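You operate a simulated robot arm through the tools that you are given. There is no shell and no other tool.

The job below is to be done with a simulated robot arm. You get a single attempt, and the scene is never put back.

Task
Grip the thick end cover in the vice, rub it bright, grease it.
Fine: small green pad, then yellow brush and orange tin; both tools back, vice left shut. Set down upright: yellow block brush. A coat counts when it lies all over at full strength: go over it till it gets no stronger. What is to be rubbed or washed off counts as gone when no trace of it is left.

Only the result counts: the job must be done as asked and must still hold three seconds after the hand-in. Knocking over, shifting, dropping, spilling or breaking anything else fails it. A push-on lid holds only when it is set on centred and level and pressed home; a screw cap is set on level and turned clockwise until tight.

Robot
A 6-joint arm with a two-finger gripper, fixed in place. Base frame: the origin is at the foot of the arm, x ahead of it, y to its left, z up; the work surface is at about z = 0.85. Units: m, rad, N and s.
Its first joint turns from -2.897 to 2.897 rad. Payload 1.71 kg.
The TCP is the grasp point between the finger pads, 0.02 m short of the fingertips. In the tool frame z runs along the fingers and y along their closing line. The gripper opens to 0.096 m. The gripper's body begins 0.113 m behind the TCP.
Orientation is that of the tool frame in the base frame, as [roll, pitch, yaw] about the fixed x, y, z axes, in that order (R = Rz(yaw) Ry(pitch) Rx(roll)). With the fingers straight down and closing along the base's y, the tool's x points along the base's -x, its y along +y and its z along -z.

Tools
- The arm moves only by the tool servo_tool. Its argument "rows" is a list of rows, each a list of 7 numbers: the finger opening in m, from 0 to 0.096, then the shift along the base's x, y, z in m, then the turn, a rotation vector about the base's x, y, z in rad. In form: [[grip, dx, dy, dz, ax, ay, az], ...]. A call has 1 to 20 rows; each row shifts and turns the commanded pose from where the row before left it. A row lasts 0.2 s, in which the tool goes at most 0.05 m and 0.15 rad; a call with a longer step from one row to the next is refused whole, and so is a gripper value outside its range. A pose out of reach is approached as far as the arm can. The call stops where the force on the tool passes 50 N (or 10 N more than at its start, if that is more) or the arm is blocked; 0.2 s more then pass. The fingers move at their own pace (about 0.045 m/s each) and stop on an object; they squeeze with about 33 N. The grip force told is the motor's: it shows also when the fingers shut on nothing. Time passes only in rows, and 0.2 s behind the last, so rows that do not move let the fingers close. It gives the time, the measured TCP pose, the force on the tool (base axes), the opening and the grip force at its end, in the units of the frame above (readings bear some noise), with the torque about the TCP (base axes, N m) and any sound that the robot's microphone picked up.
- Cameras (640 x 400 px; columns grow to the right, rows downward): "scene" is fixed at [0.0575, -0.4985, 1.701]; the picture's right is [0.11, -0.99, 0.00], its down [-0.68, -0.07, -0.73] and it looks along [0.72, 0.08, -0.69] (base axes); focal length 360 px, centre (320, 200). "wrist" rides on the gripper at [0.066, 0.014, -0.145] in the tool frame; the picture's right is [-0.21, 0.98, 0.00], its down [-0.88, -0.18, -0.45] and it looks along [-0.44, -0.09, 0.90] (tool axes); focal length 275 px, centre (320, 200). There is no depth. A picture from a camera that has moved, and an enlarged one, comes with that camera's place and axes in the base frame and with its lens. The place of the scene camera against the robot may be out by one fixed shift of up to 0.025 m in any direction.
- get_image(camera): a new picture of that camera. It takes no simulated time.
- lift_body(by): slides the trunk up (or, below 0, down) by that many m; the arm rides with it, the base frame stays. It gives what a move gives, with no picture.
- close_up(camera, box): a new picture of the part [left, top, right, bottom] of that camera's present view, enlarged. It takes no simulated time.
- sign_off(): hands the job in; it is judged then, once.

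Nothing tells you positions but the pictures and the camera data. Unless the task says otherwise, let go and move clear before handing in.

The tools are called after "Request:" as a command line: name --pt "numbers of a row" for each row, then --argument value for the rest, lists and objects as JSON in quotes. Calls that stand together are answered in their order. servo_tool: Moves the arm, as the interface text tells. Its arguments: {"type":"object","properties":{"rows":{"type":"array"}},"required":["rows"]} The other tools are called the same way: lift_body (by) slides the trunk up or down; get_image (camera) takes a picture; close_up (camera, box) takes an enlarged picture of a part of a camera's view; sign_off () hands the job in.

At the start:

```text
time_s: 0.0
tcp_pos: [0.4924, -0.25, 1.2367]
ee_rot: [-3.14, -0.002, -3.14]
force: [0.1, -1.1, 0.7]
wrist_torque: [0.0, -0.03, 0.02]
finger_gap: 0.0961
grip_force: 0.0
trunk travel left (down, up): [-0.175, 0.215]
```

scene: 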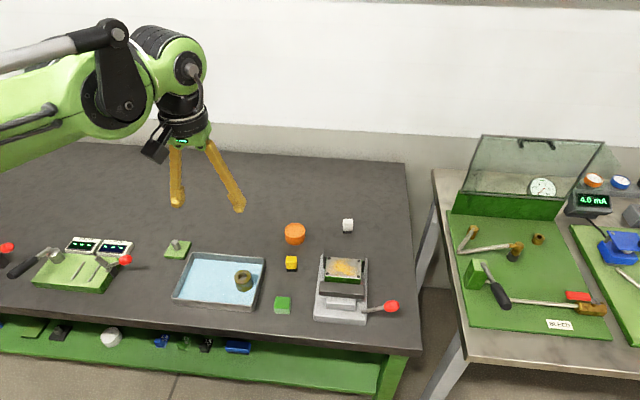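
wrist: 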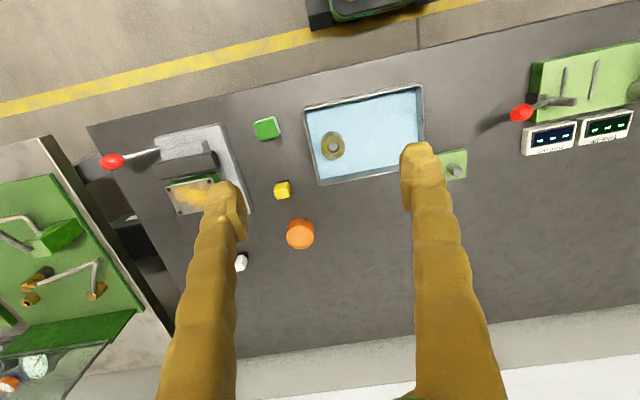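

I see a bench with a vice at the right (red-handled lever) holding or near a rusty plate, a green pad, a yellow block brush, an orange tin, a white cube and a tray with a ring. I'll look closer before moving.

Request:
close_up --camera "scene" --box '[260, 200, 420, 330]'

Request:
close_up --camera "wrist" --box '[90, 100, 350, 280]'

Request:
close_up --camera "scene" --box '[0, 200, 280, 370]'

Request:
close_up --camera "wrist" --box '[280, 40, 640, 240]'

Request:
close_up --camera "scene" --box '[430, 120, 640, 370]'

```text
3.08 times, centred on (340, 265) of scene
camera zoom: at [0.0575, -0.4985, 1.701], right [0.11, -0.99, 0.0], down [-0.68, -0.07, -0.73], along [0.72, 0.08, -0.69], focal length 1108 px, centre (258, 0)
```

zoom: 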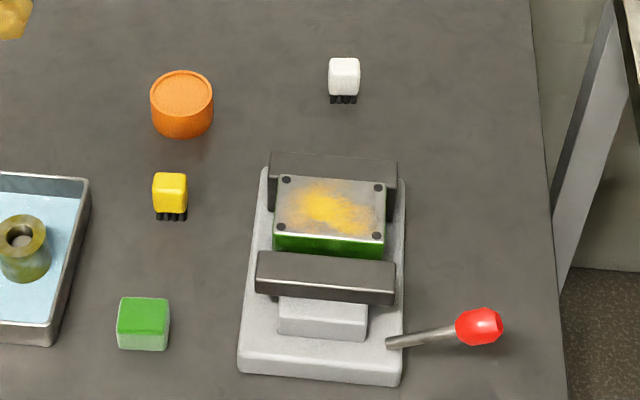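

```text
2.22 times, centred on (220, 190) of wrist
camera zoom: at [0.4271, -0.2358, 1.3804], right [0.21, 0.98, 0.0], down [0.88, -0.18, 0.44], along [0.43, -0.09, -0.9], focal length 612 px, centre (542, 222)
```

zoom: 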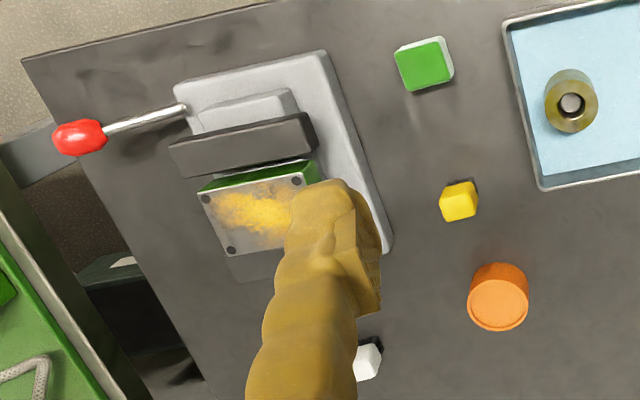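

```text
2.29 times, centred on (140, 285) of scene
camera zoom: at [0.0575, -0.4985, 1.701], right [0.11, -0.99, 0.0], down [-0.68, -0.07, -0.73], along [0.72, 0.08, -0.69], focal length 823 px, centre (731, 6)
```

zoom: 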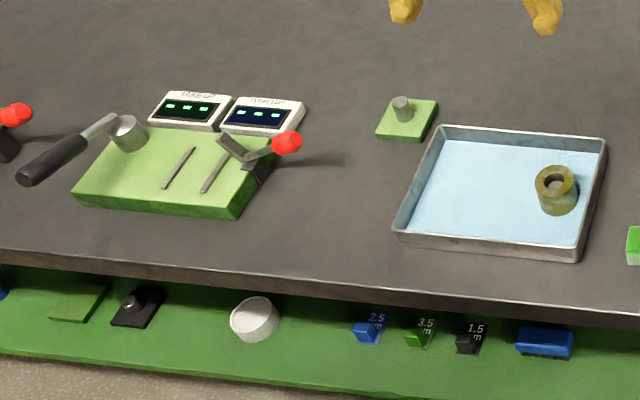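

```text
1.78 times, centred on (460, 140) of wrist
camera zoom: at [0.4271, -0.2358, 1.3804], right [0.21, 0.98, 0.0], down [0.88, -0.18, 0.44], along [0.43, -0.09, -0.9], focal length 489 px, centre (71, 307)
```

zoom: 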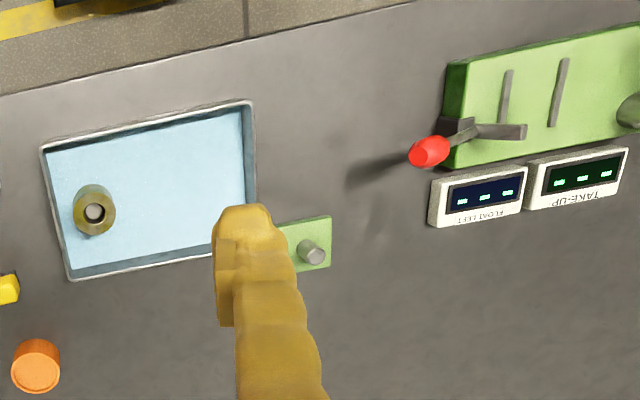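

```text
1.60 times, centred on (535, 245) of scene
camera zoom: at [0.0575, -0.4985, 1.701], right [0.11, -0.99, 0.0], down [-0.68, -0.07, -0.73], along [0.72, 0.08, -0.69], focal length 576 px, centre (-24, 128)
```

zoom: 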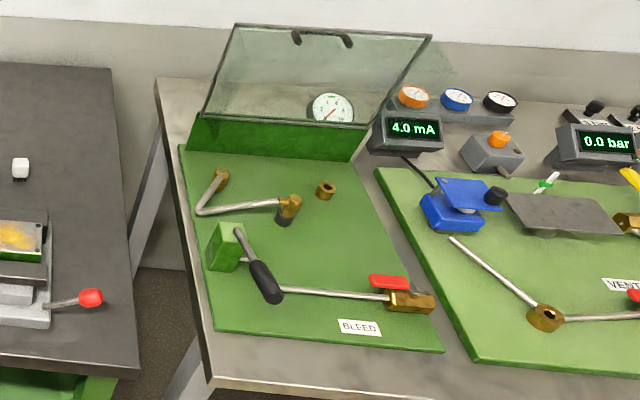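

The cover lies between the vice jaws, seemingly with a gap at the front jaw, and the lever sits at the vice's right. I'll bring the wrist camera nearer to the vice to measure things.

Request:
servo_tool --pt "0.096 0 -0.04 -0.022 0 0 0" --pt "0.096 0 -0.04 -0.022 0 0 0" --pt "0.096 0 -0.04 -0.022 0 0 0" --pt "0.096 0 -0.04 -0.022 0 0 0" --pt "0.096 0 -0.04 -0.022 0 0 0" --pt "0.096 0 -0.04 -0.022 0 0 0" --pt "0.096 0 0 0 0 0 0"

Request:
get_image --camera "wrist"

Request:
get_image --camera "scene"

```text
time_s: 1.6
tcp_pos: [0.4751, -0.4915, 1.1114]
ee_rot: [-3.141, 0.014, -3.141]
force: [0.0, -0.9, -0.7]
wrist_torque: [0.07, 0.04, 0.03]
finger_gap: 0.0961
grip_force: 0.0
trunk travel left (down, up): [-0.175, 0.215]
```

```text
taken
camera wrist: at [0.4073, -0.4763, 1.2546], right [0.21, 0.98, 0.0], down [0.87, -0.18, 0.46], along [0.45, -0.09, -0.89], focal length 275 px, centre (320, 200)
```

wrist: 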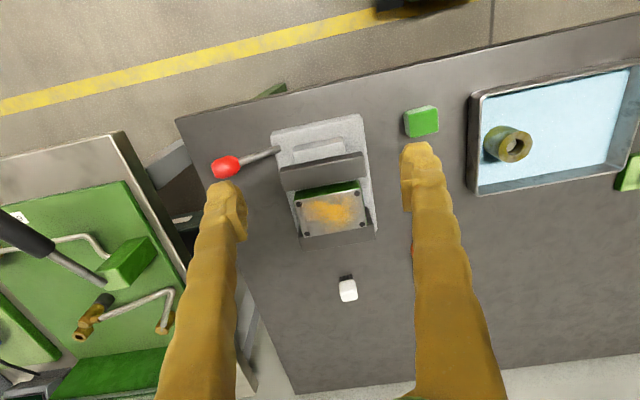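

```text
taken
```

scene: 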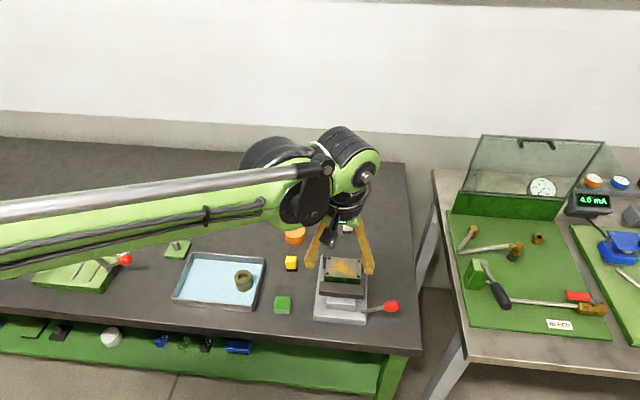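

The vice and the green pad are now in view between the fingers. I'll let the arm settle and take enlarged views.

Request:
servo_tool --pt "0.096 0 0 0 0 0 0" --pt "0.096 0 0 0 0 0 0" --pt "0.096 0 0 0 0 0 0"

Request:
close_up --camera "wrist" --box '[200, 90, 460, 310]'

```text
time_s: 2.4
tcp_pos: [0.4759, -0.4912, 1.1125]
ee_rot: [3.141, 0.012, 3.141]
force: [0.1, 0.9, -0.1]
wrist_torque: [-0.02, 0.01, -0.01]
finger_gap: 0.0959
grip_force: 0.0
trunk travel left (down, up): [-0.175, 0.215]
```

```text
1.82 times, centred on (330, 200) of wrist
camera zoom: at [0.4074, -0.4754, 1.2552], right [0.21, 0.98, 0.0], down [0.87, -0.18, 0.46], along [0.45, -0.09, -0.89], focal length 500 px, centre (302, 200)
```

zoom: 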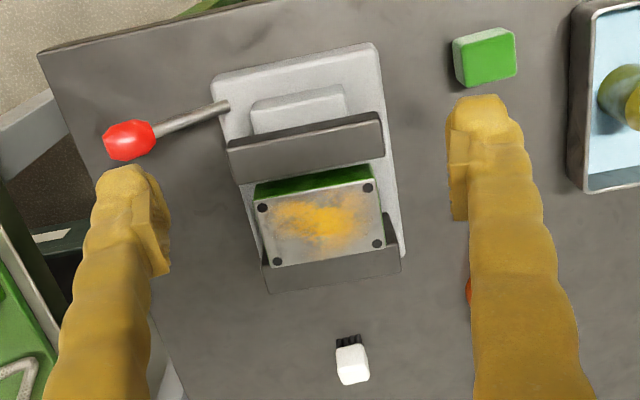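

Everything I need is on the bench: cover in the vice, green pad at about (0.51, -0.35), yellow brush at about (0.62, -0.35), tin at about (0.74, -0.34). Next I look closely at the tin and brush from above.

Request:
servo_tool --pt "0.096 0.03 0.035 0 0 0 0" --pt "0.096 0.03 0.035 0 0 0 0" --pt "0.096 0.03 0.035 -0.005 0 0 0" --pt "0.096 0.02 0.035 -0.01 0 0 0" --pt "0.096 0 0 0 0 0 0" --pt "0.096 0 0 0 0 0 0" --pt "0.096 0 0 0 0 0 0"

Request:
get_image --camera "wrist"

Request:
close_up --camera "wrist" --box '[230, 60, 430, 240]'

```text
time_s: 4.0
tcp_pos: [0.5862, -0.3499, 1.0948]
ee_rot: [-3.141, 0.012, -3.14]
force: [0.7, -0.2, -0.1]
wrist_torque: [0.02, -0.01, -0.04]
finger_gap: 0.096
grip_force: 0.1
trunk travel left (down, up): [-0.175, 0.215]
```

```text
taken
camera wrist: at [0.5183, -0.3348, 1.2371], right [0.21, 0.98, 0.0], down [0.87, -0.18, 0.46], along [0.45, -0.09, -0.89], focal length 275 px, centre (320, 200)
```

wrist: 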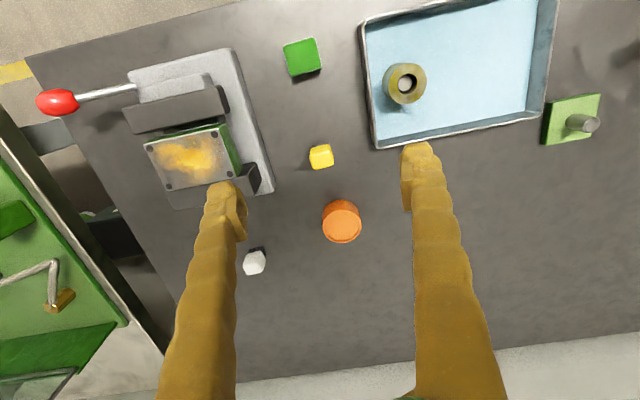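

```text
2.22 times, centred on (330, 150) of wrist
camera zoom: at [0.5183, -0.3348, 1.2371], right [0.21, 0.98, 0.0], down [0.87, -0.18, 0.46], along [0.45, -0.09, -0.89], focal length 612 px, centre (298, 311)
```

zoom: 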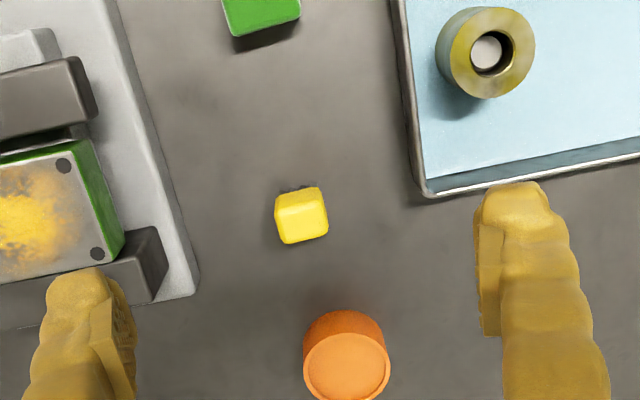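

The tin looks shallow with a rim; I need to know whether it is open. I'll move in closer over it.

Request:
servo_tool --pt "0.096 0.04 0.002 -0.02 0 0 0" --pt "0.096 0.04 0.002 -0.02 0 0 0" --pt "0.096 0.03 0 -0.03 0 0 0" --pt "0.096 0 0 -0.03 0 0 0" --pt "0.096 0 0 0 0 0 0" --pt "0.096 0 0 0 0 0 0"

Request:
get_image --camera "wrist"

Request:
close_up --camera "wrist" --box '[240, 60, 400, 240]'

```text
time_s: 5.4
tcp_pos: [0.6948, -0.3456, 0.9949]
ee_rot: [-3.141, 0.014, -3.141]
force: [-0.1, -0.1, 1.0]
wrist_torque: [-0.01, 0.01, -0.01]
finger_gap: 0.096
grip_force: 0.1
trunk travel left (down, up): [-0.175, 0.215]
```

```text
taken
camera wrist: at [0.6258, -0.3306, 1.1381], right [0.21, 0.98, 0.0], down [0.87, -0.18, 0.46], along [0.45, -0.09, -0.89], focal length 275 px, centre (320, 200)
```

wrist: 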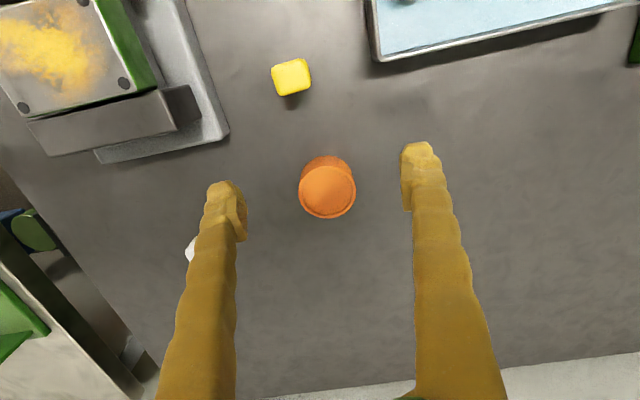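

```text
2.22 times, centred on (320, 150) of wrist
camera zoom: at [0.6258, -0.3306, 1.1381], right [0.21, 0.98, 0.0], down [0.87, -0.18, 0.46], along [0.45, -0.09, -0.89], focal length 612 px, centre (320, 311)
```

zoom: 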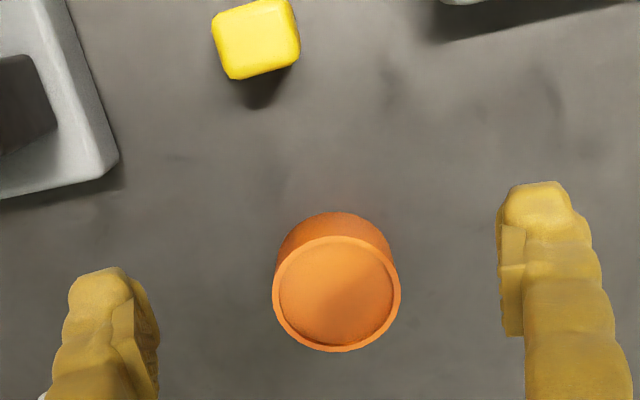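

The tin is open: rim with grease inside. Now enlarged scene views of the brush, pad and vice to judge heights.

Request:
close_up --camera "scene" --box '[270, 235, 320, 275]'

Request:
close_up --camera "scene" --box '[265, 285, 305, 320]'

Request:
close_up --camera "scene" --box '[305, 245, 405, 330]'

Request:
get_image --camera "scene"

```text
10.00 times, centred on (295, 255) of scene
camera zoom: at [0.0575, -0.4985, 1.701], right [0.11, -0.99, 0.0], down [-0.68, -0.07, -0.73], along [0.72, 0.08, -0.69], focal length 3602 px, centre (570, -350)
```

zoom: 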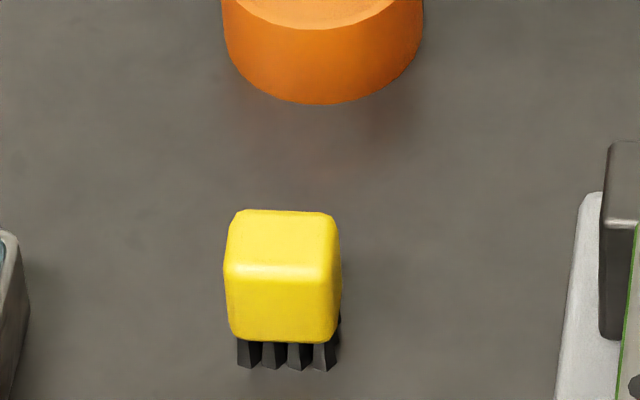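

```text
11.43 times, centred on (285, 302) of scene
camera zoom: at [0.0575, -0.4985, 1.701], right [0.11, -0.99, 0.0], down [-0.68, -0.07, -0.73], along [0.72, 0.08, -0.69], focal length 4117 px, centre (720, -971)
```

zoom: 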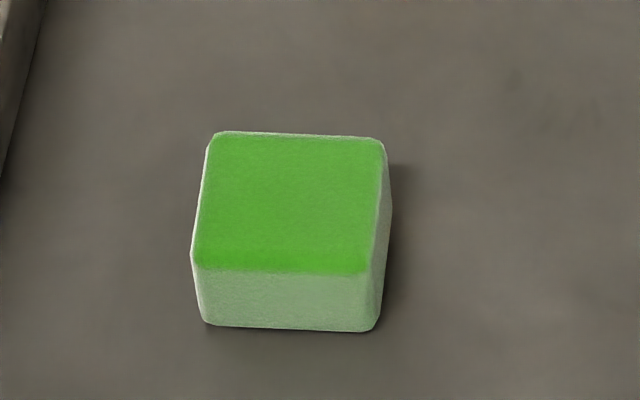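

```text
4.71 times, centred on (355, 288) of scene
camera zoom: at [0.0575, -0.4985, 1.701], right [0.11, -0.99, 0.0], down [-0.68, -0.07, -0.73], along [0.72, 0.08, -0.69], focal length 1695 px, centre (155, -212)
```

zoom: 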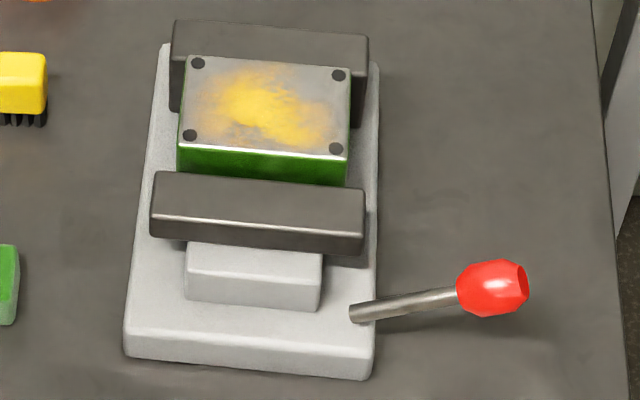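

```text
taken
```

scene: 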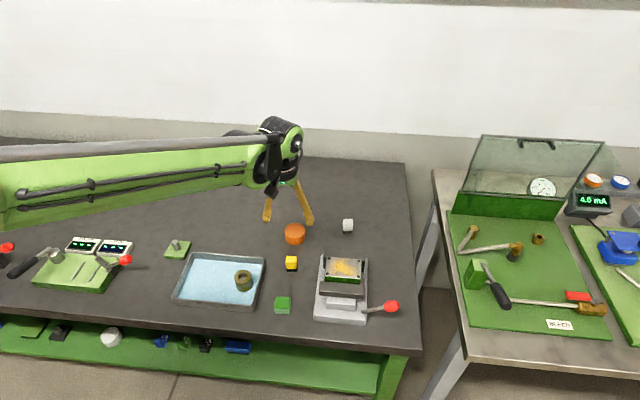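

The vice lever appears to rise from about (0.503, -0.553, 0.884) to a red knob near (0.50, -0.615, 0.93). I'll go look at it closely to see how it turns.

Request:
servo_tool --pt "0.096 0 0 0.045 0 0 0" --pt "0.096 -0.01 0 0.045 0 0 0" --pt "0.096 -0.035 -0.035 0 0 0 0" --pt "0.096 -0.035 -0.035 0 0 0 0" --pt "0.096 -0.035 -0.035 0 0 0 0" --pt "0.096 -0.035 -0.035 0 0 0 0" --pt "0.096 -0.035 -0.035 0 0 0 0" --pt "0.096 -0.035 -0.035 0 0 0 0" --pt "0.096 -0.02 0 -0.04 0 0 0" --pt "0.096 0 0 -0.03 0 0 0" --pt "0.096 0 0 0 0 0 0" --pt "0.096 0 0 0 0 0 0"

Request:
get_image --camera "wrist"

Request:
close_up --camera "wrist" --box '[220, 100, 460, 250]'

```text
time_s: 8.0
tcp_pos: [0.4553, -0.5565, 1.0156]
ee_rot: [-3.141, 0.014, -3.141]
force: [-0.9, 0.2, 0.6]
wrist_torque: [-0.01, 0.02, 0.01]
finger_gap: 0.0961
grip_force: 0.0
trunk travel left (down, up): [-0.175, 0.215]
```

```text
taken
camera wrist: at [0.3873, -0.5424, 1.159], right [0.21, 0.98, 0.0], down [0.87, -0.18, 0.46], along [0.45, -0.09, -0.89], focal length 275 px, centre (320, 200)
```

wrist: 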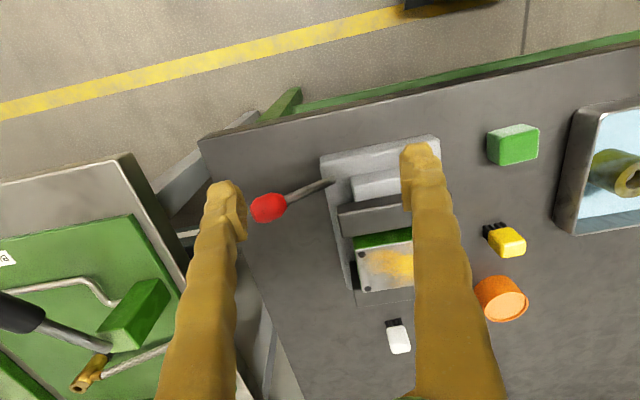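

```text
2.67 times, centred on (340, 175) of wrist
camera zoom: at [0.3873, -0.5424, 1.159], right [0.21, 0.98, 0.0], down [0.87, -0.18, 0.46], along [0.45, -0.09, -0.89], focal length 734 px, centre (267, 267)
```

zoom: 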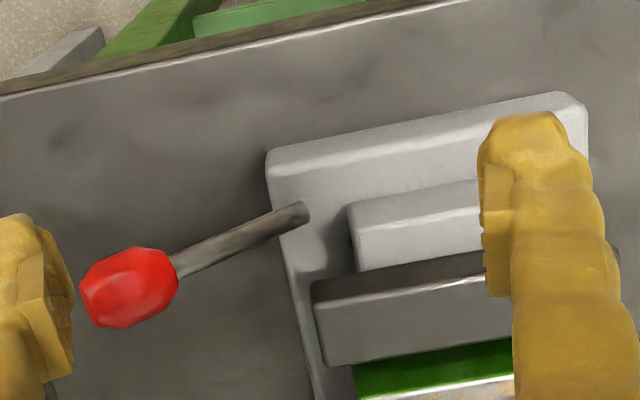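

The lever is a tilted rod pivoted at the vice's right edge; it may swing about a vertical or lengthwise axis. I'll close the fingers and gently test it, first pushing down on the knob in small steps.

Request:
servo_tool --pt "0.0 0.023 -0.028 0 0 0 0" --pt "0.0 0.023 -0.028 0 0 0 0" --pt "0.0 0 0 0 0 0 0" --pt "0.0 0 0 0 0 0 0" --pt "0.0 0 0 0 0 0 0" --pt "0.0 0 0 0 0 0 0" --pt "0.0 0 0 -0.02 0 0 0" --pt "0.0 0 0 -0.02 0 0 0" --pt "0.0 0 0 0 0 0 0"

Request:
get_image --camera "wrist"

Request:
close_up --camera "scene" --box '[305, 245, 425, 330]'

```text
time_s: 10.0
tcp_pos: [0.5041, -0.612, 0.9756]
ee_rot: [-3.141, 0.014, -3.141]
force: [0.0, 0.3, -0.4]
wrist_torque: [0.0, 0.07, -0.01]
finger_gap: 0.0
grip_force: 29.5
trunk travel left (down, up): [-0.175, 0.215]
```

```text
taken
camera wrist: at [0.4348, -0.5979, 1.1192], right [0.21, 0.98, 0.0], down [0.87, -0.18, 0.46], along [0.45, -0.09, -0.89], focal length 275 px, centre (320, 200)
```

wrist: 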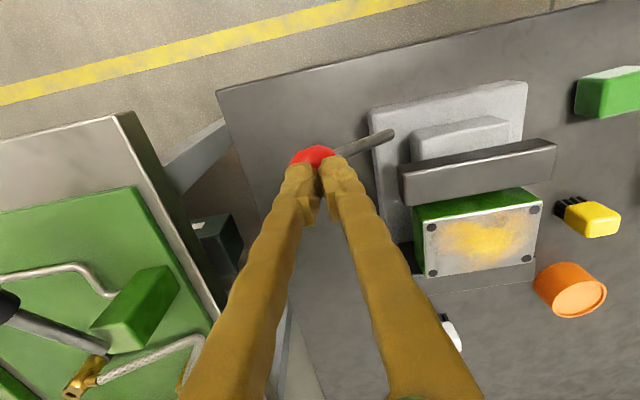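

```text
4.71 times, centred on (365, 288) of scene
camera zoom: at [0.0575, -0.4985, 1.701], right [0.11, -0.99, 0.0], down [-0.68, -0.07, -0.73], along [0.72, 0.08, -0.69], focal length 1695 px, centre (108, -212)
```

zoom: 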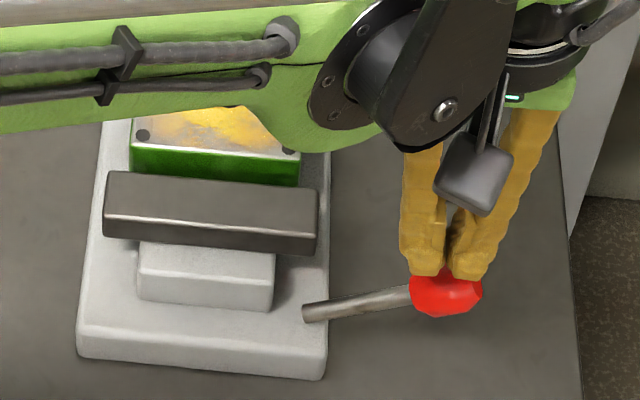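

The closed fingertips sit just above the knob. Now I press down lightly.

Request:
servo_tool --pt "0.0 0 0 -0.004 0 0 0" --pt "0.0 0 0 -0.004 0 0 0" --pt "0.0 0 0 -0.004 0 0 0" --pt "0.0 0 0 -0.004 0 0 0"

Request:
close_up --camera "scene" --box '[305, 245, 425, 330]'

```text
time_s: 11.0
tcp_pos: [0.5009, -0.6132, 0.9614]
ee_rot: [-3.14, 0.014, -3.141]
force: [4.8, -5.5, 21.4]
wrist_torque: [-0.24, -0.11, 0.0]
finger_gap: 0.0
grip_force: 29.1
trunk travel left (down, up): [-0.175, 0.215]
```

```text
4.71 times, centred on (365, 288) of scene
camera zoom: at [0.0575, -0.4985, 1.701], right [0.11, -0.99, 0.0], down [-0.68, -0.07, -0.73], along [0.72, 0.08, -0.69], focal length 1695 px, centre (108, -212)
```

zoom: 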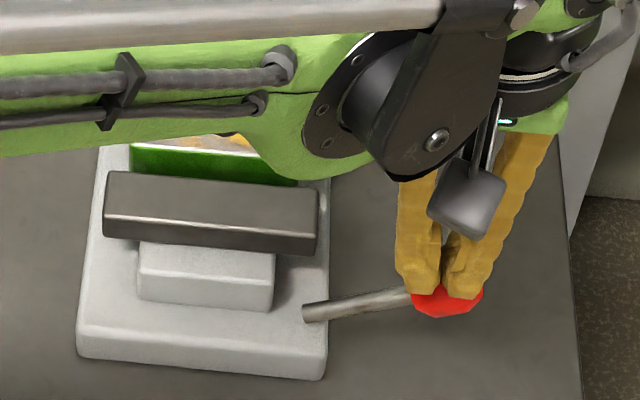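

The knob hasn't visibly yielded at about 21 N. I'll press a little further before trying sideways.

Request:
servo_tool --pt "0.0 0 0 -0.003 0 0 0" --pt "0.0 0 0 -0.003 0 0 0" --pt "0.0 0 0 -0.003 0 0 0"

```text
time_s: 11.4
tcp_pos: [0.4836, -0.6127, 0.9664]
ee_rot: [-3.139, 0.031, -3.141]
force: [-0.4, -0.2, 0.6]
wrist_torque: [-0.02, -0.07, 0.02]
finger_gap: 0.0
grip_force: 28.9
trunk travel left (down, up): [-0.175, 0.215]
stopped in row 2: the force on the tool passed its limit at 57 N (the readings are from after the stop); the commanded pose is now the measured one
```

Down is rigid, so the lever likely swings sideways. I'll rise, check it didn't move, level the tool, and turn it 90° so that the fingers straddle the knob along x.

Request:
servo_tool --pt "0.0 0.01 0 0.04 0 0.031 0" --pt "0.06 0.007 0 0.04 0 0 0" --pt "0.06 0 0 0 0 0 -0.1428" --pt "0.06 0 0 0 0 0 -0.1428" --pt "0.06 0 0 0 0 0 -0.1428" --pt "0.06 0 0 0 0 0 -0.1428" --pt "0.06 0 0 0 0 0 -0.1428" --pt "0.06 0 0 0 0 0 -0.1428" --pt "0.06 0 0 0 0 0 -0.1428" --pt "0.06 0 0 0 0 0 -0.1428" --pt "0.06 0 0 0 0 0 -0.1428" --pt "0.06 0 0 0 0 0 -0.1428" --pt "0.06 0 0 0 0 0 -0.1428" --pt "0.06 0 0 0 0 0 0" --pt "0.06 0 0 0 0 0 0"

Request:
get_image --camera "wrist"

Request:
close_up --camera "scene" --box '[305, 245, 425, 330]'

```text
time_s: 14.6
tcp_pos: [0.5049, -0.6126, 1.0465]
ee_rot: [-3.14, 0.0, 1.571]
force: [-0.2, -0.4, -0.6]
wrist_torque: [0.01, -0.03, 0.03]
finger_gap: 0.0599
grip_force: 0.0
trunk travel left (down, up): [-0.175, 0.215]
```

```text
taken
camera wrist: at [0.519, -0.5462, 1.1904], right [0.98, -0.21, 0.0], down [-0.18, -0.88, 0.44], along [-0.09, -0.43, -0.9], focal length 275 px, centre (320, 200)
```

wrist: 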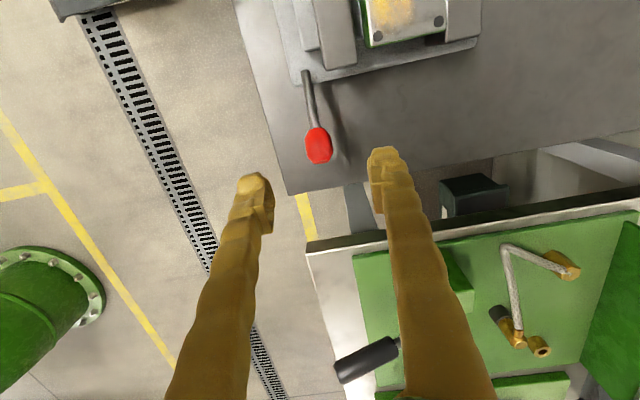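

```text
4.71 times, centred on (365, 288) of scene
camera zoom: at [0.0575, -0.4985, 1.701], right [0.11, -0.99, 0.0], down [-0.68, -0.07, -0.73], along [0.72, 0.08, -0.69], focal length 1695 px, centre (108, -212)
```

zoom: 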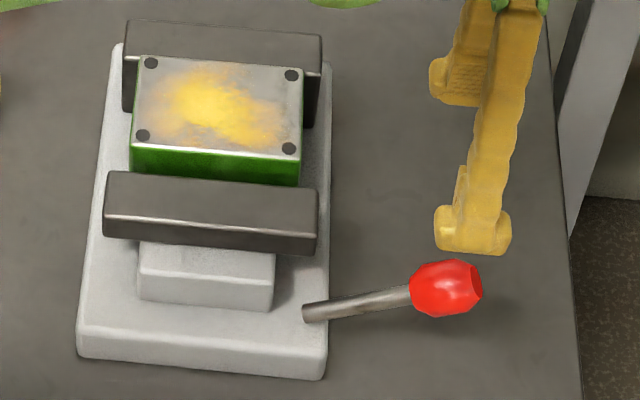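

The lever is unmoved. I lower the open fingers around the knob and nudge it in x to feel which way it yields.

Request:
servo_tool --pt "0.06 -0.002 -0.001 -0.04 0 0 0" --pt "0.06 0 0 -0.04 0 0 0" --pt "0.06 0 0 -0.031 0 0 0" --pt "0.042 0 0 0 0 0 0" --pt "0.042 0 0 0 0 0 0"

Request:
servo_tool --pt "0.042 0.004 0 0 0 0 0" --pt "0.042 0.004 0 0 0 0 0" --pt "0.042 0.004 0 0 0 0 0" --pt "0.042 0 0 0 0 0 0"

Request:
close_up --camera "scene" --box '[305, 245, 425, 330]'

```text
time_s: 15.8
tcp_pos: [0.505, -0.6138, 0.9351]
ee_rot: [-3.137, 0.001, 1.574]
force: [0.0, -0.7, 0.3]
wrist_torque: [-0.01, 0.0, -0.02]
finger_gap: 0.0421
grip_force: 0.1
trunk travel left (down, up): [-0.175, 0.215]
```

```text
time_s: 16.8
tcp_pos: [0.5138, -0.6144, 0.9364]
ee_rot: [-3.138, 0.0, 1.57]
force: [-9.8, -1.1, 1.0]
wrist_torque: [-0.04, 0.14, 0.06]
finger_gap: 0.0487
grip_force: 5.2
trunk travel left (down, up): [-0.175, 0.215]
```

```text
4.71 times, centred on (365, 288) of scene
camera zoom: at [0.0575, -0.4985, 1.701], right [0.11, -0.99, 0.0], down [-0.68, -0.07, -0.73], along [0.72, 0.08, -0.69], focal length 1695 px, centre (108, -212)
```

zoom: 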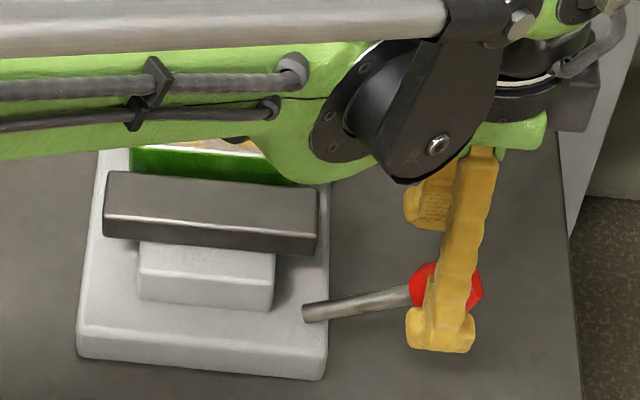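

Pushing +x met about 10 N with no clear motion. Now I test the other direction.

Request:
servo_tool --pt "0.042 -0.004 0 0 0 0 0" --pt "0.042 -0.004 0 0 0 0 0" --pt "0.042 -0.005 0 0 0 0 0" --pt "0.042 -0.005 0 0 0 0 0" --pt "0.042 -0.004 0 0 0 0 0" --pt "0.042 -0.004 0 0 0 0 0" --pt "0.042 0 0 0 0 0 0"

Request:
close_up --camera "scene" --box '[305, 245, 425, 330]'

Request:
get_image --camera "wrist"

```text
time_s: 18.4
tcp_pos: [0.4893, -0.6148, 0.9359]
ee_rot: [-3.139, 0.0, 1.571]
force: [12.1, -0.5, -0.3]
wrist_torque: [0.03, -0.15, -0.06]
finger_gap: 0.05
grip_force: 6.0
trunk travel left (down, up): [-0.175, 0.215]
```

```text
4.71 times, centred on (365, 288) of scene
camera zoom: at [0.0575, -0.4985, 1.701], right [0.11, -0.99, 0.0], down [-0.68, -0.07, -0.73], along [0.72, 0.08, -0.69], focal length 1695 px, centre (108, -212)
```

zoom: 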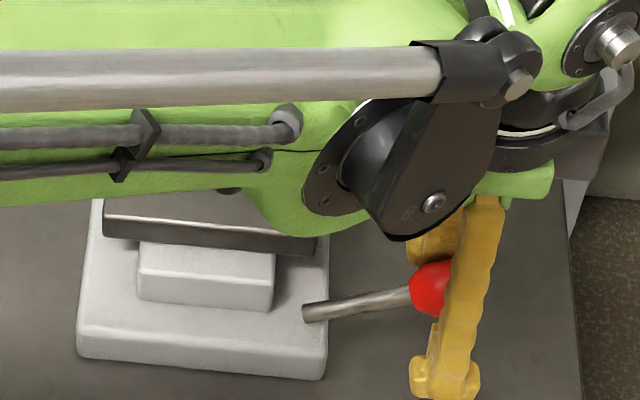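

```text
taken
camera wrist: at [0.5037, -0.5487, 1.0796], right [0.98, -0.2, 0.0], down [-0.18, -0.88, 0.44], along [-0.09, -0.43, -0.9], focal length 275 px, centre (320, 200)
```

wrist: 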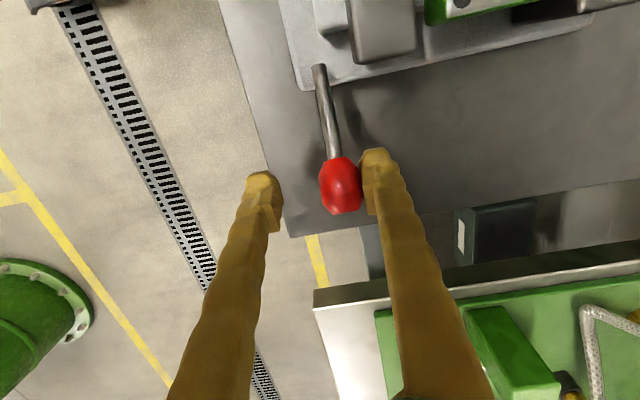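

Neither x direction moved the lever, so it probably turns about the lengthwise axis, upward. I'll centre, grip the knob, and try lifting it along an arc.

Request:
servo_tool --pt "0.05 0.0065 0 0 0 0 0" --pt "0.05 0.0065 0 0 0 0 0" --pt "0.0 0 0 0 0 0 0" --pt "0.0 0 0 0 0 0 0" --pt "0.0 0 0 0 0 0 0" --pt "0.0 0 0 0 0 0 0"

Request:
servo_tool --pt "0.0 0 0.001 0.0015 0 0 0" --pt "0.0 0 0.002 0.0025 0 0 0" --pt "0.0 0 0.002 0.0025 0 0 0" --pt "0.0 0 0 0 0 0 0"

Request:
close_up --camera "scene" --box '[305, 245, 425, 330]'

```text
time_s: 19.8
tcp_pos: [0.5028, -0.6142, 0.9361]
ee_rot: [-3.138, 0.001, 1.573]
force: [7.7, -0.4, 0.8]
wrist_torque: [0.02, -0.09, -0.02]
finger_gap: 0.0239
grip_force: 35.3
trunk travel left (down, up): [-0.175, 0.215]
```

```text
time_s: 20.8
tcp_pos: [0.5019, -0.6104, 0.9406]
ee_rot: [-3.139, -0.001, 1.572]
force: [9.3, 1.1, -19.0]
wrist_torque: [-1.01, -0.06, 0.03]
finger_gap: 0.0225
grip_force: 35.4
trunk travel left (down, up): [-0.175, 0.215]
```

```text
4.71 times, centred on (365, 288) of scene
camera zoom: at [0.0575, -0.4985, 1.701], right [0.11, -0.99, 0.0], down [-0.68, -0.07, -0.73], along [0.72, 0.08, -0.69], focal length 1695 px, centre (108, -212)
```

zoom: 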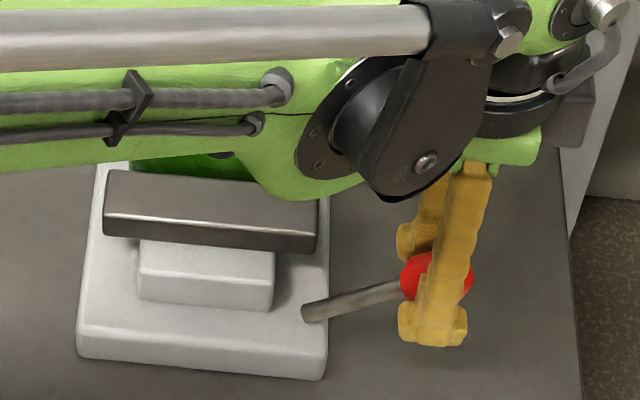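

The knob yields upward on an arc about the pivot, so the lever turns about the lengthwise axis. I'll follow the arc, turning the tool with it, and watch the forces.

Request:
servo_tool --pt "0.0 0 0 0 -0.07 0 0" --pt "0.0 0 0.0047 0.0044 -0.08 0 0" --pt "0.0 0 0.0051 0.004 -0.08 0 0" --pt "0.0 0 0.0053 0.0036 -0.08 0 0" --pt "0.0 0 0 0 0 0 0"

Request:
close_up --camera "scene" --box '[305, 245, 425, 330]'

```text
time_s: 22.0
tcp_pos: [0.5023, -0.5954, 0.955]
ee_rot: [-3.137, 0.311, 1.573]
force: [19.3, -11.5, 6.6]
wrist_torque: [-0.4, -0.11, 0.07]
finger_gap: 0.0222
grip_force: 35.0
trunk travel left (down, up): [-0.175, 0.215]
```

```text
4.71 times, centred on (365, 288) of scene
camera zoom: at [0.0575, -0.4985, 1.701], right [0.11, -0.99, 0.0], down [-0.68, -0.07, -0.73], along [0.72, 0.08, -0.69], focal length 1695 px, centre (108, -212)
```

zoom: 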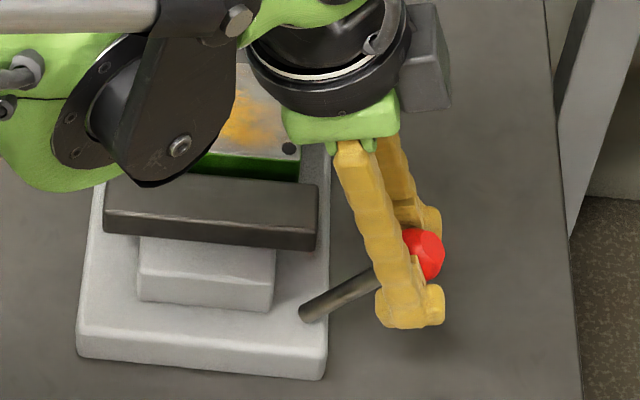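

The lever follows well; I continue the arc with a slight x correction and watch the jaw.

Request:
servo_tool --pt "0.0 0.002 0.0056 0.0032 -0.08 0 0" --pt "0.0 0.001 0.0059 0.0027 -0.08 0 0" --pt "0.0 0 0.0061 0.0022 -0.08 0 0" --pt "0.0 0 0.0062 0.0017 -0.08 0 0" --pt "0.0 0 0 0 0 0 0"

Request:
close_up --camera "scene" --box '[305, 245, 425, 330]'

```text
time_s: 23.2
tcp_pos: [0.5025, -0.5713, 0.9638]
ee_rot: [-3.138, 0.629, 1.572]
force: [-27.3, -10.7, 5.0]
wrist_torque: [-0.69, 0.16, -0.21]
finger_gap: 0.0221
grip_force: 34.9
trunk travel left (down, up): [-0.175, 0.215]
```

```text
4.71 times, centred on (365, 288) of scene
camera zoom: at [0.0575, -0.4985, 1.701], right [0.11, -0.99, 0.0], down [-0.68, -0.07, -0.73], along [0.72, 0.08, -0.69], focal length 1695 px, centre (108, -212)
```

zoom: 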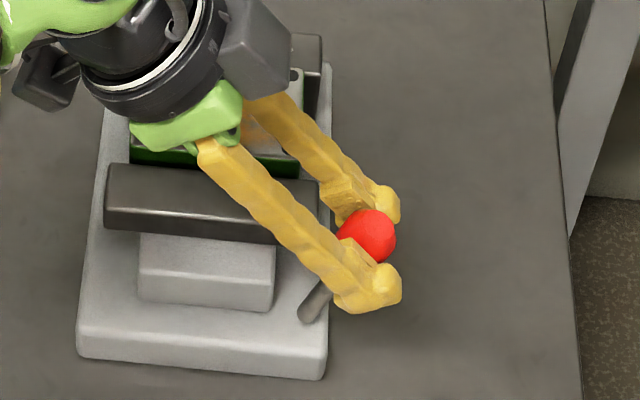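

The front jaw is closing as the lever comes up. I continue over the top.

Request:
servo_tool --pt "0.0 -0.0017 0.0063 0.0012 -0.08 0 0" --pt "0.0 0 0.0064 0.0007 -0.08 0 0" --pt "0.0 0 0.0064 0.0002 -0.08 0 0" --pt "0.0 0 0.0064 -0.0003 -0.08 0 0" --pt "0.0 0 0 0 0 0 0"

Request:
close_up --camera "scene" --box '[305, 245, 425, 330]'

Request:
get_image --camera "wrist"

```text
time_s: 24.4
tcp_pos: [0.5027, -0.5446, 0.9653]
ee_rot: [-3.138, 0.947, 1.571]
force: [-19.0, -7.8, -10.9]
wrist_torque: [-0.5, -0.35, -0.13]
finger_gap: 0.0218
grip_force: 34.6
trunk travel left (down, up): [-0.175, 0.215]
```

```text
4.71 times, centred on (365, 288) of scene
camera zoom: at [0.0575, -0.4985, 1.701], right [0.11, -0.99, 0.0], down [-0.68, -0.07, -0.73], along [0.72, 0.08, -0.69], focal length 1695 px, centre (108, -212)
```

zoom: 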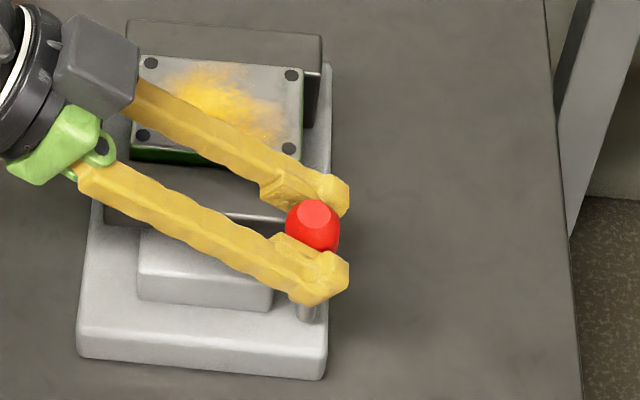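

```text
taken
camera wrist: at [0.5162, -0.3878, 0.9956], right [0.98, -0.12, 0.17], down [-0.18, -0.15, 0.97], along [-0.09, -0.98, -0.17], focal length 275 px, centre (320, 200)
```

wrist: 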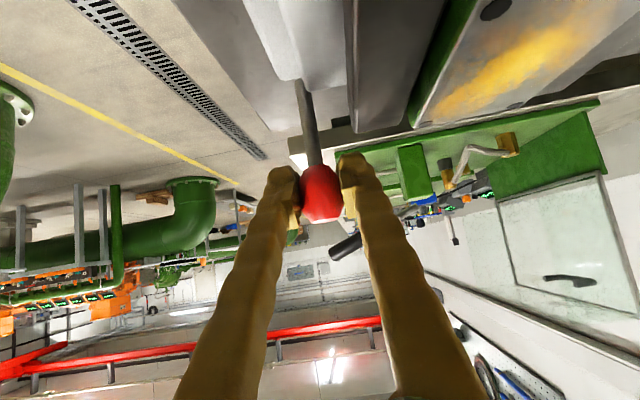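

The lever is a bit past vertical and the jaw is still advancing. I'll release, swing the tool upright around the knob, and re-grip to go on.

Request:
servo_tool --pt "0.038 0 0 0 0 0 0" --pt "0.038 0 0 0 0 0 0" --pt "0.038 0 0 0.002 0 0 0"

Request:
close_up --camera "scene" --box '[305, 245, 425, 330]'

```text
time_s: 25.2
tcp_pos: [0.5037, -0.5453, 0.9681]
ee_rot: [-3.137, 0.952, 1.573]
force: [-0.2, -0.3, -0.1]
wrist_torque: [0.02, 0.03, 0.03]
finger_gap: 0.0381
grip_force: 0.1
trunk travel left (down, up): [-0.175, 0.215]
```

```text
4.71 times, centred on (365, 288) of scene
camera zoom: at [0.0575, -0.4985, 1.701], right [0.11, -0.99, 0.0], down [-0.68, -0.07, -0.73], along [0.72, 0.08, -0.69], focal length 1695 px, centre (108, -212)
```

zoom: 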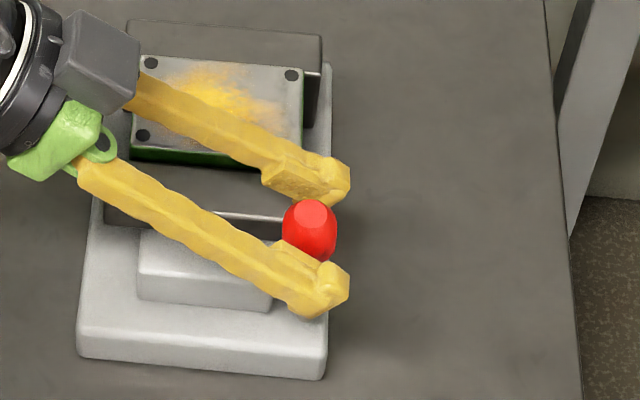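

The lever holds by friction. I rotate the tool around it to lean slightly the other way, then re-grip.

Request:
servo_tool --pt "0.038 0 0 0 0.139 0 0" --pt "0.038 0 0 0 0.139 0 0" --pt "0.038 0 0 0 0.139 0 0" --pt "0.038 0 0 0 0.139 0 0" --pt "0.038 0 0 0 0.139 0 0" --pt "0.038 0 0 0 0.139 0 0" --pt "0.038 0 0 0 0.139 0 0" --pt "0.038 0 0 0 0.139 0 0" --pt "0.038 0 0 0 0.139 0 0" --pt "0.038 0 0 -0.003 0 0 0"

Request:
close_up --camera "scene" --box '[305, 245, 425, 330]'

Request:
get_image --camera "wrist"

```text
time_s: 27.4
tcp_pos: [0.5028, -0.5445, 0.9647]
ee_rot: [-3.138, -0.302, 1.572]
force: [0.3, -0.4, 0.5]
wrist_torque: [0.0, 0.01, 0.02]
finger_gap: 0.0381
grip_force: 0.0
trunk travel left (down, up): [-0.175, 0.215]
```

```text
4.71 times, centred on (365, 288) of scene
camera zoom: at [0.0575, -0.4985, 1.701], right [0.11, -0.99, 0.0], down [-0.68, -0.07, -0.73], along [0.72, 0.08, -0.69], focal length 1695 px, centre (108, -212)
```

zoom: 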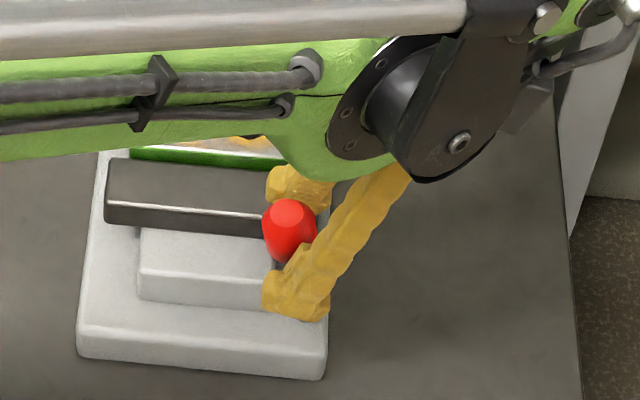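

```text
taken
camera wrist: at [0.5168, -0.525, 1.1212], right [0.98, -0.19, -0.06], down [-0.18, -0.97, 0.16], along [-0.09, -0.15, -0.98], focal length 275 px, centre (320, 200)
```

wrist: 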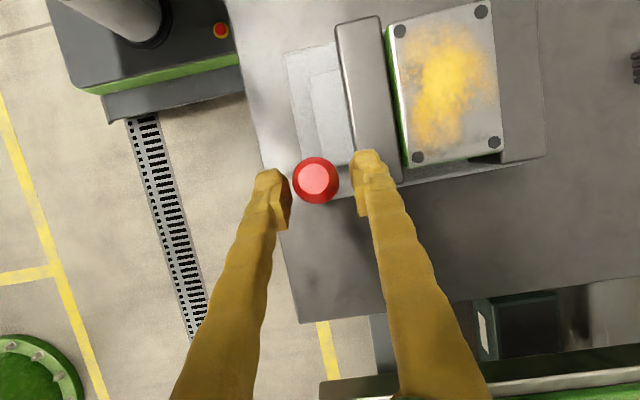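

The knob sits at about θ = 100° with the jaw nearly on the cover. I re-grip and continue over.

Request:
servo_tool --pt "0.038 0 0.005 -0.001 0 0 0" --pt "0.0 0 0 0 0 0 0" --pt "0.0 0 0 0 0 0 0" --pt "0.0 0 0 0 0 0 0" --pt "0.0 0 0.0063 -0.0015 -0.08 0 0" --pt "0.0 0 0.0062 -0.002 -0.08 0 0" --pt "0.0 0 0.006 -0.0025 -0.08 0 0" --pt "0.0 0 0 0 0 0 0"

Request:
close_up --camera "scene" --box '[305, 245, 425, 330]'

Request:
get_image --camera "wrist"

```text
time_s: 29.2
tcp_pos: [0.5026, -0.5209, 0.9581]
ee_rot: [-3.139, -0.06, 1.573]
force: [0.3, 1.0, 0.0]
wrist_torque: [-0.03, 0.0, -0.04]
finger_gap: 0.0
grip_force: 29.1
trunk travel left (down, up): [-0.175, 0.215]
```

```text
4.71 times, centred on (365, 288) of scene
camera zoom: at [0.0575, -0.4985, 1.701], right [0.11, -0.99, 0.0], down [-0.68, -0.07, -0.73], along [0.72, 0.08, -0.69], focal length 1695 px, centre (108, -212)
```

zoom: 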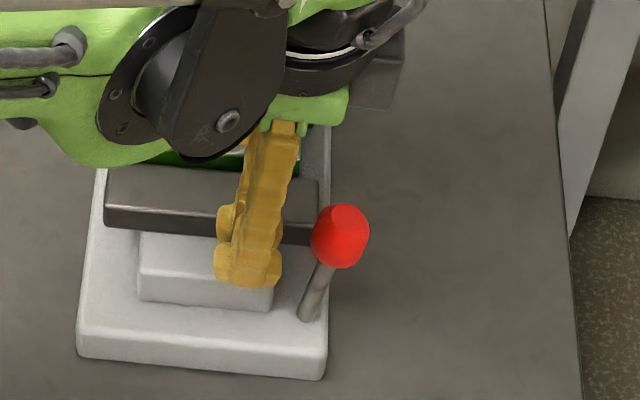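

```text
taken
camera wrist: at [0.516, -0.4623, 1.106], right [0.98, -0.2, -0.02], down [-0.18, -0.9, 0.39], along [-0.09, -0.38, -0.92], focal length 275 px, centre (320, 200)
```

wrist: 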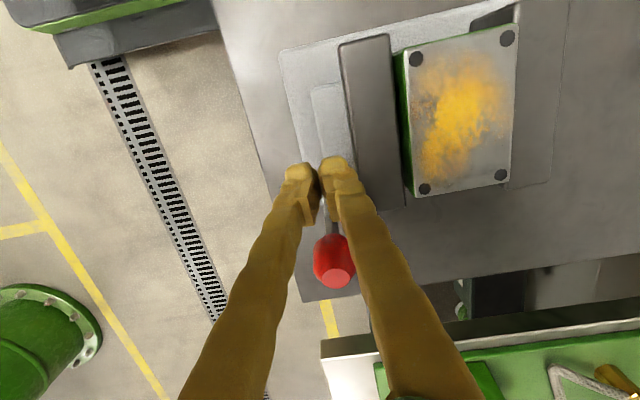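

The squeeze slipped off the tapered knob and the lever sits near 81°. I'll instead push it over from its outer side with closed fingers: go up, outside, down.

Request:
servo_tool --pt "0.0 0 0 0.045 -0.06 0 0" --pt "0.0 0 0 0.045 0 0 0" --pt "0.0 0 -0.04 0 0 0 0" --pt "0.0 0 -0.04 0 0 0 0" --pt "0.0 0 -0.018 0 0 0 0" --pt "0.0 0 0 -0.045 0 0 0" --pt "0.0 0 0 -0.048 0 0 0" --pt "0.0 0 0 0 0 0 0"

Request:
get_image --camera "wrist"

Request:
close_up --camera "scene" --box '[305, 245, 425, 330]'

```text
time_s: 31.0
tcp_pos: [0.5041, -0.6214, 0.9511]
ee_rot: [-3.138, -0.002, 1.572]
force: [-0.1, 0.4, -0.2]
wrist_torque: [0.06, 0.05, -0.01]
finger_gap: 0.0
grip_force: 29.5
trunk travel left (down, up): [-0.175, 0.215]
```

```text
taken
camera wrist: at [0.5177, -0.5547, 1.0948], right [0.98, -0.21, 0.0], down [-0.18, -0.88, 0.44], along [-0.09, -0.43, -0.9], focal length 275 px, centre (320, 200)
```

wrist: 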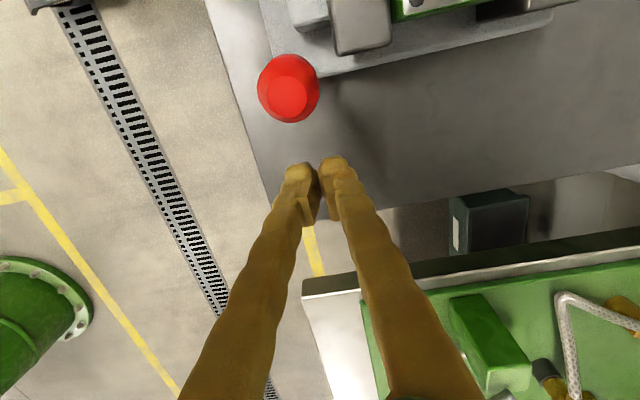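

```text
4.71 times, centred on (365, 288) of scene
camera zoom: at [0.0575, -0.4985, 1.701], right [0.11, -0.99, 0.0], down [-0.68, -0.07, -0.73], along [0.72, 0.08, -0.69], focal length 1695 px, centre (108, -212)
```

zoom: 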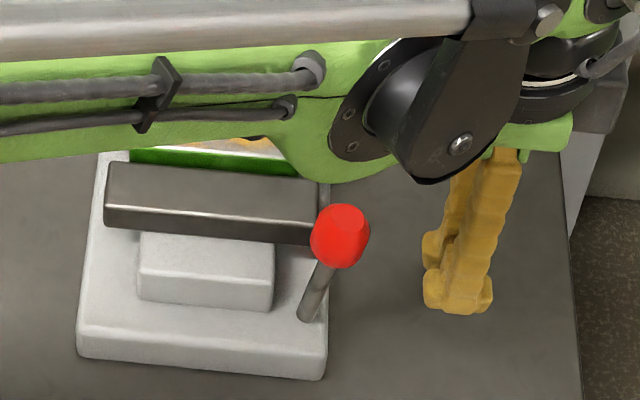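

The closed fingers are outside the knob now. Push towards +y in small steps.

Request:
servo_tool --pt "0.0 0 0.01 0 0 0 0" --pt "0.0 0 0.01 0 0 0 0" --pt "0.0 0 0.007 0 0 0 0" --pt "0.0 0 0.007 0 0 0 0" --pt "0.0 0 0.007 0 0 0 0" --pt "0.0 0 0.007 0 0 0 0" --pt "0.0 0 0.007 0 0 0 0" --pt "0.0 0 0 0 0 0 0"

Request:
get_image --camera "wrist"

Request:
close_up --camera "scene" --box '[305, 245, 425, 330]'

```text
time_s: 32.8
tcp_pos: [0.5033, -0.5644, 0.9527]
ee_rot: [-3.137, -0.003, 1.573]
force: [0.3, -0.5, 0.1]
wrist_torque: [0.02, 0.02, -0.01]
finger_gap: 0.0
grip_force: 29.0
trunk travel left (down, up): [-0.175, 0.215]
```

```text
taken
camera wrist: at [0.517, -0.498, 1.0973], right [0.98, -0.2, 0.0], down [-0.18, -0.88, 0.44], along [-0.09, -0.43, -0.9], focal length 275 px, centre (320, 200)
```

wrist: 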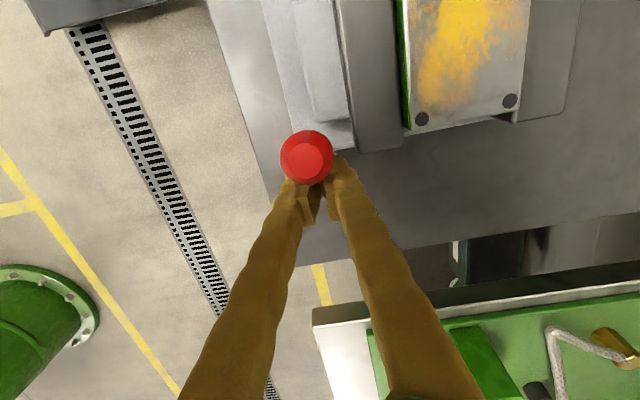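

```text
4.71 times, centred on (365, 288) of scene
camera zoom: at [0.0575, -0.4985, 1.701], right [0.11, -0.99, 0.0], down [-0.68, -0.07, -0.73], along [0.72, 0.08, -0.69], focal length 1695 px, centre (108, -212)
```

zoom: 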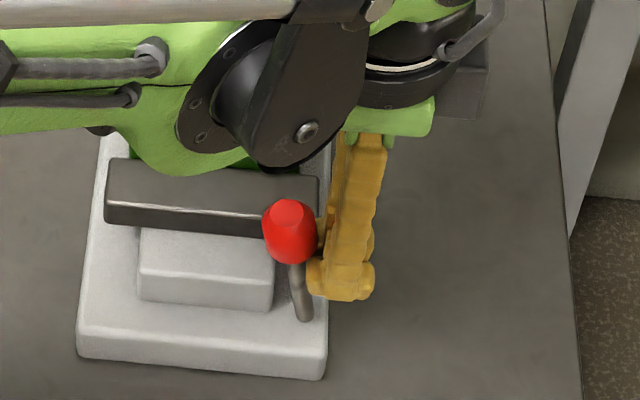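

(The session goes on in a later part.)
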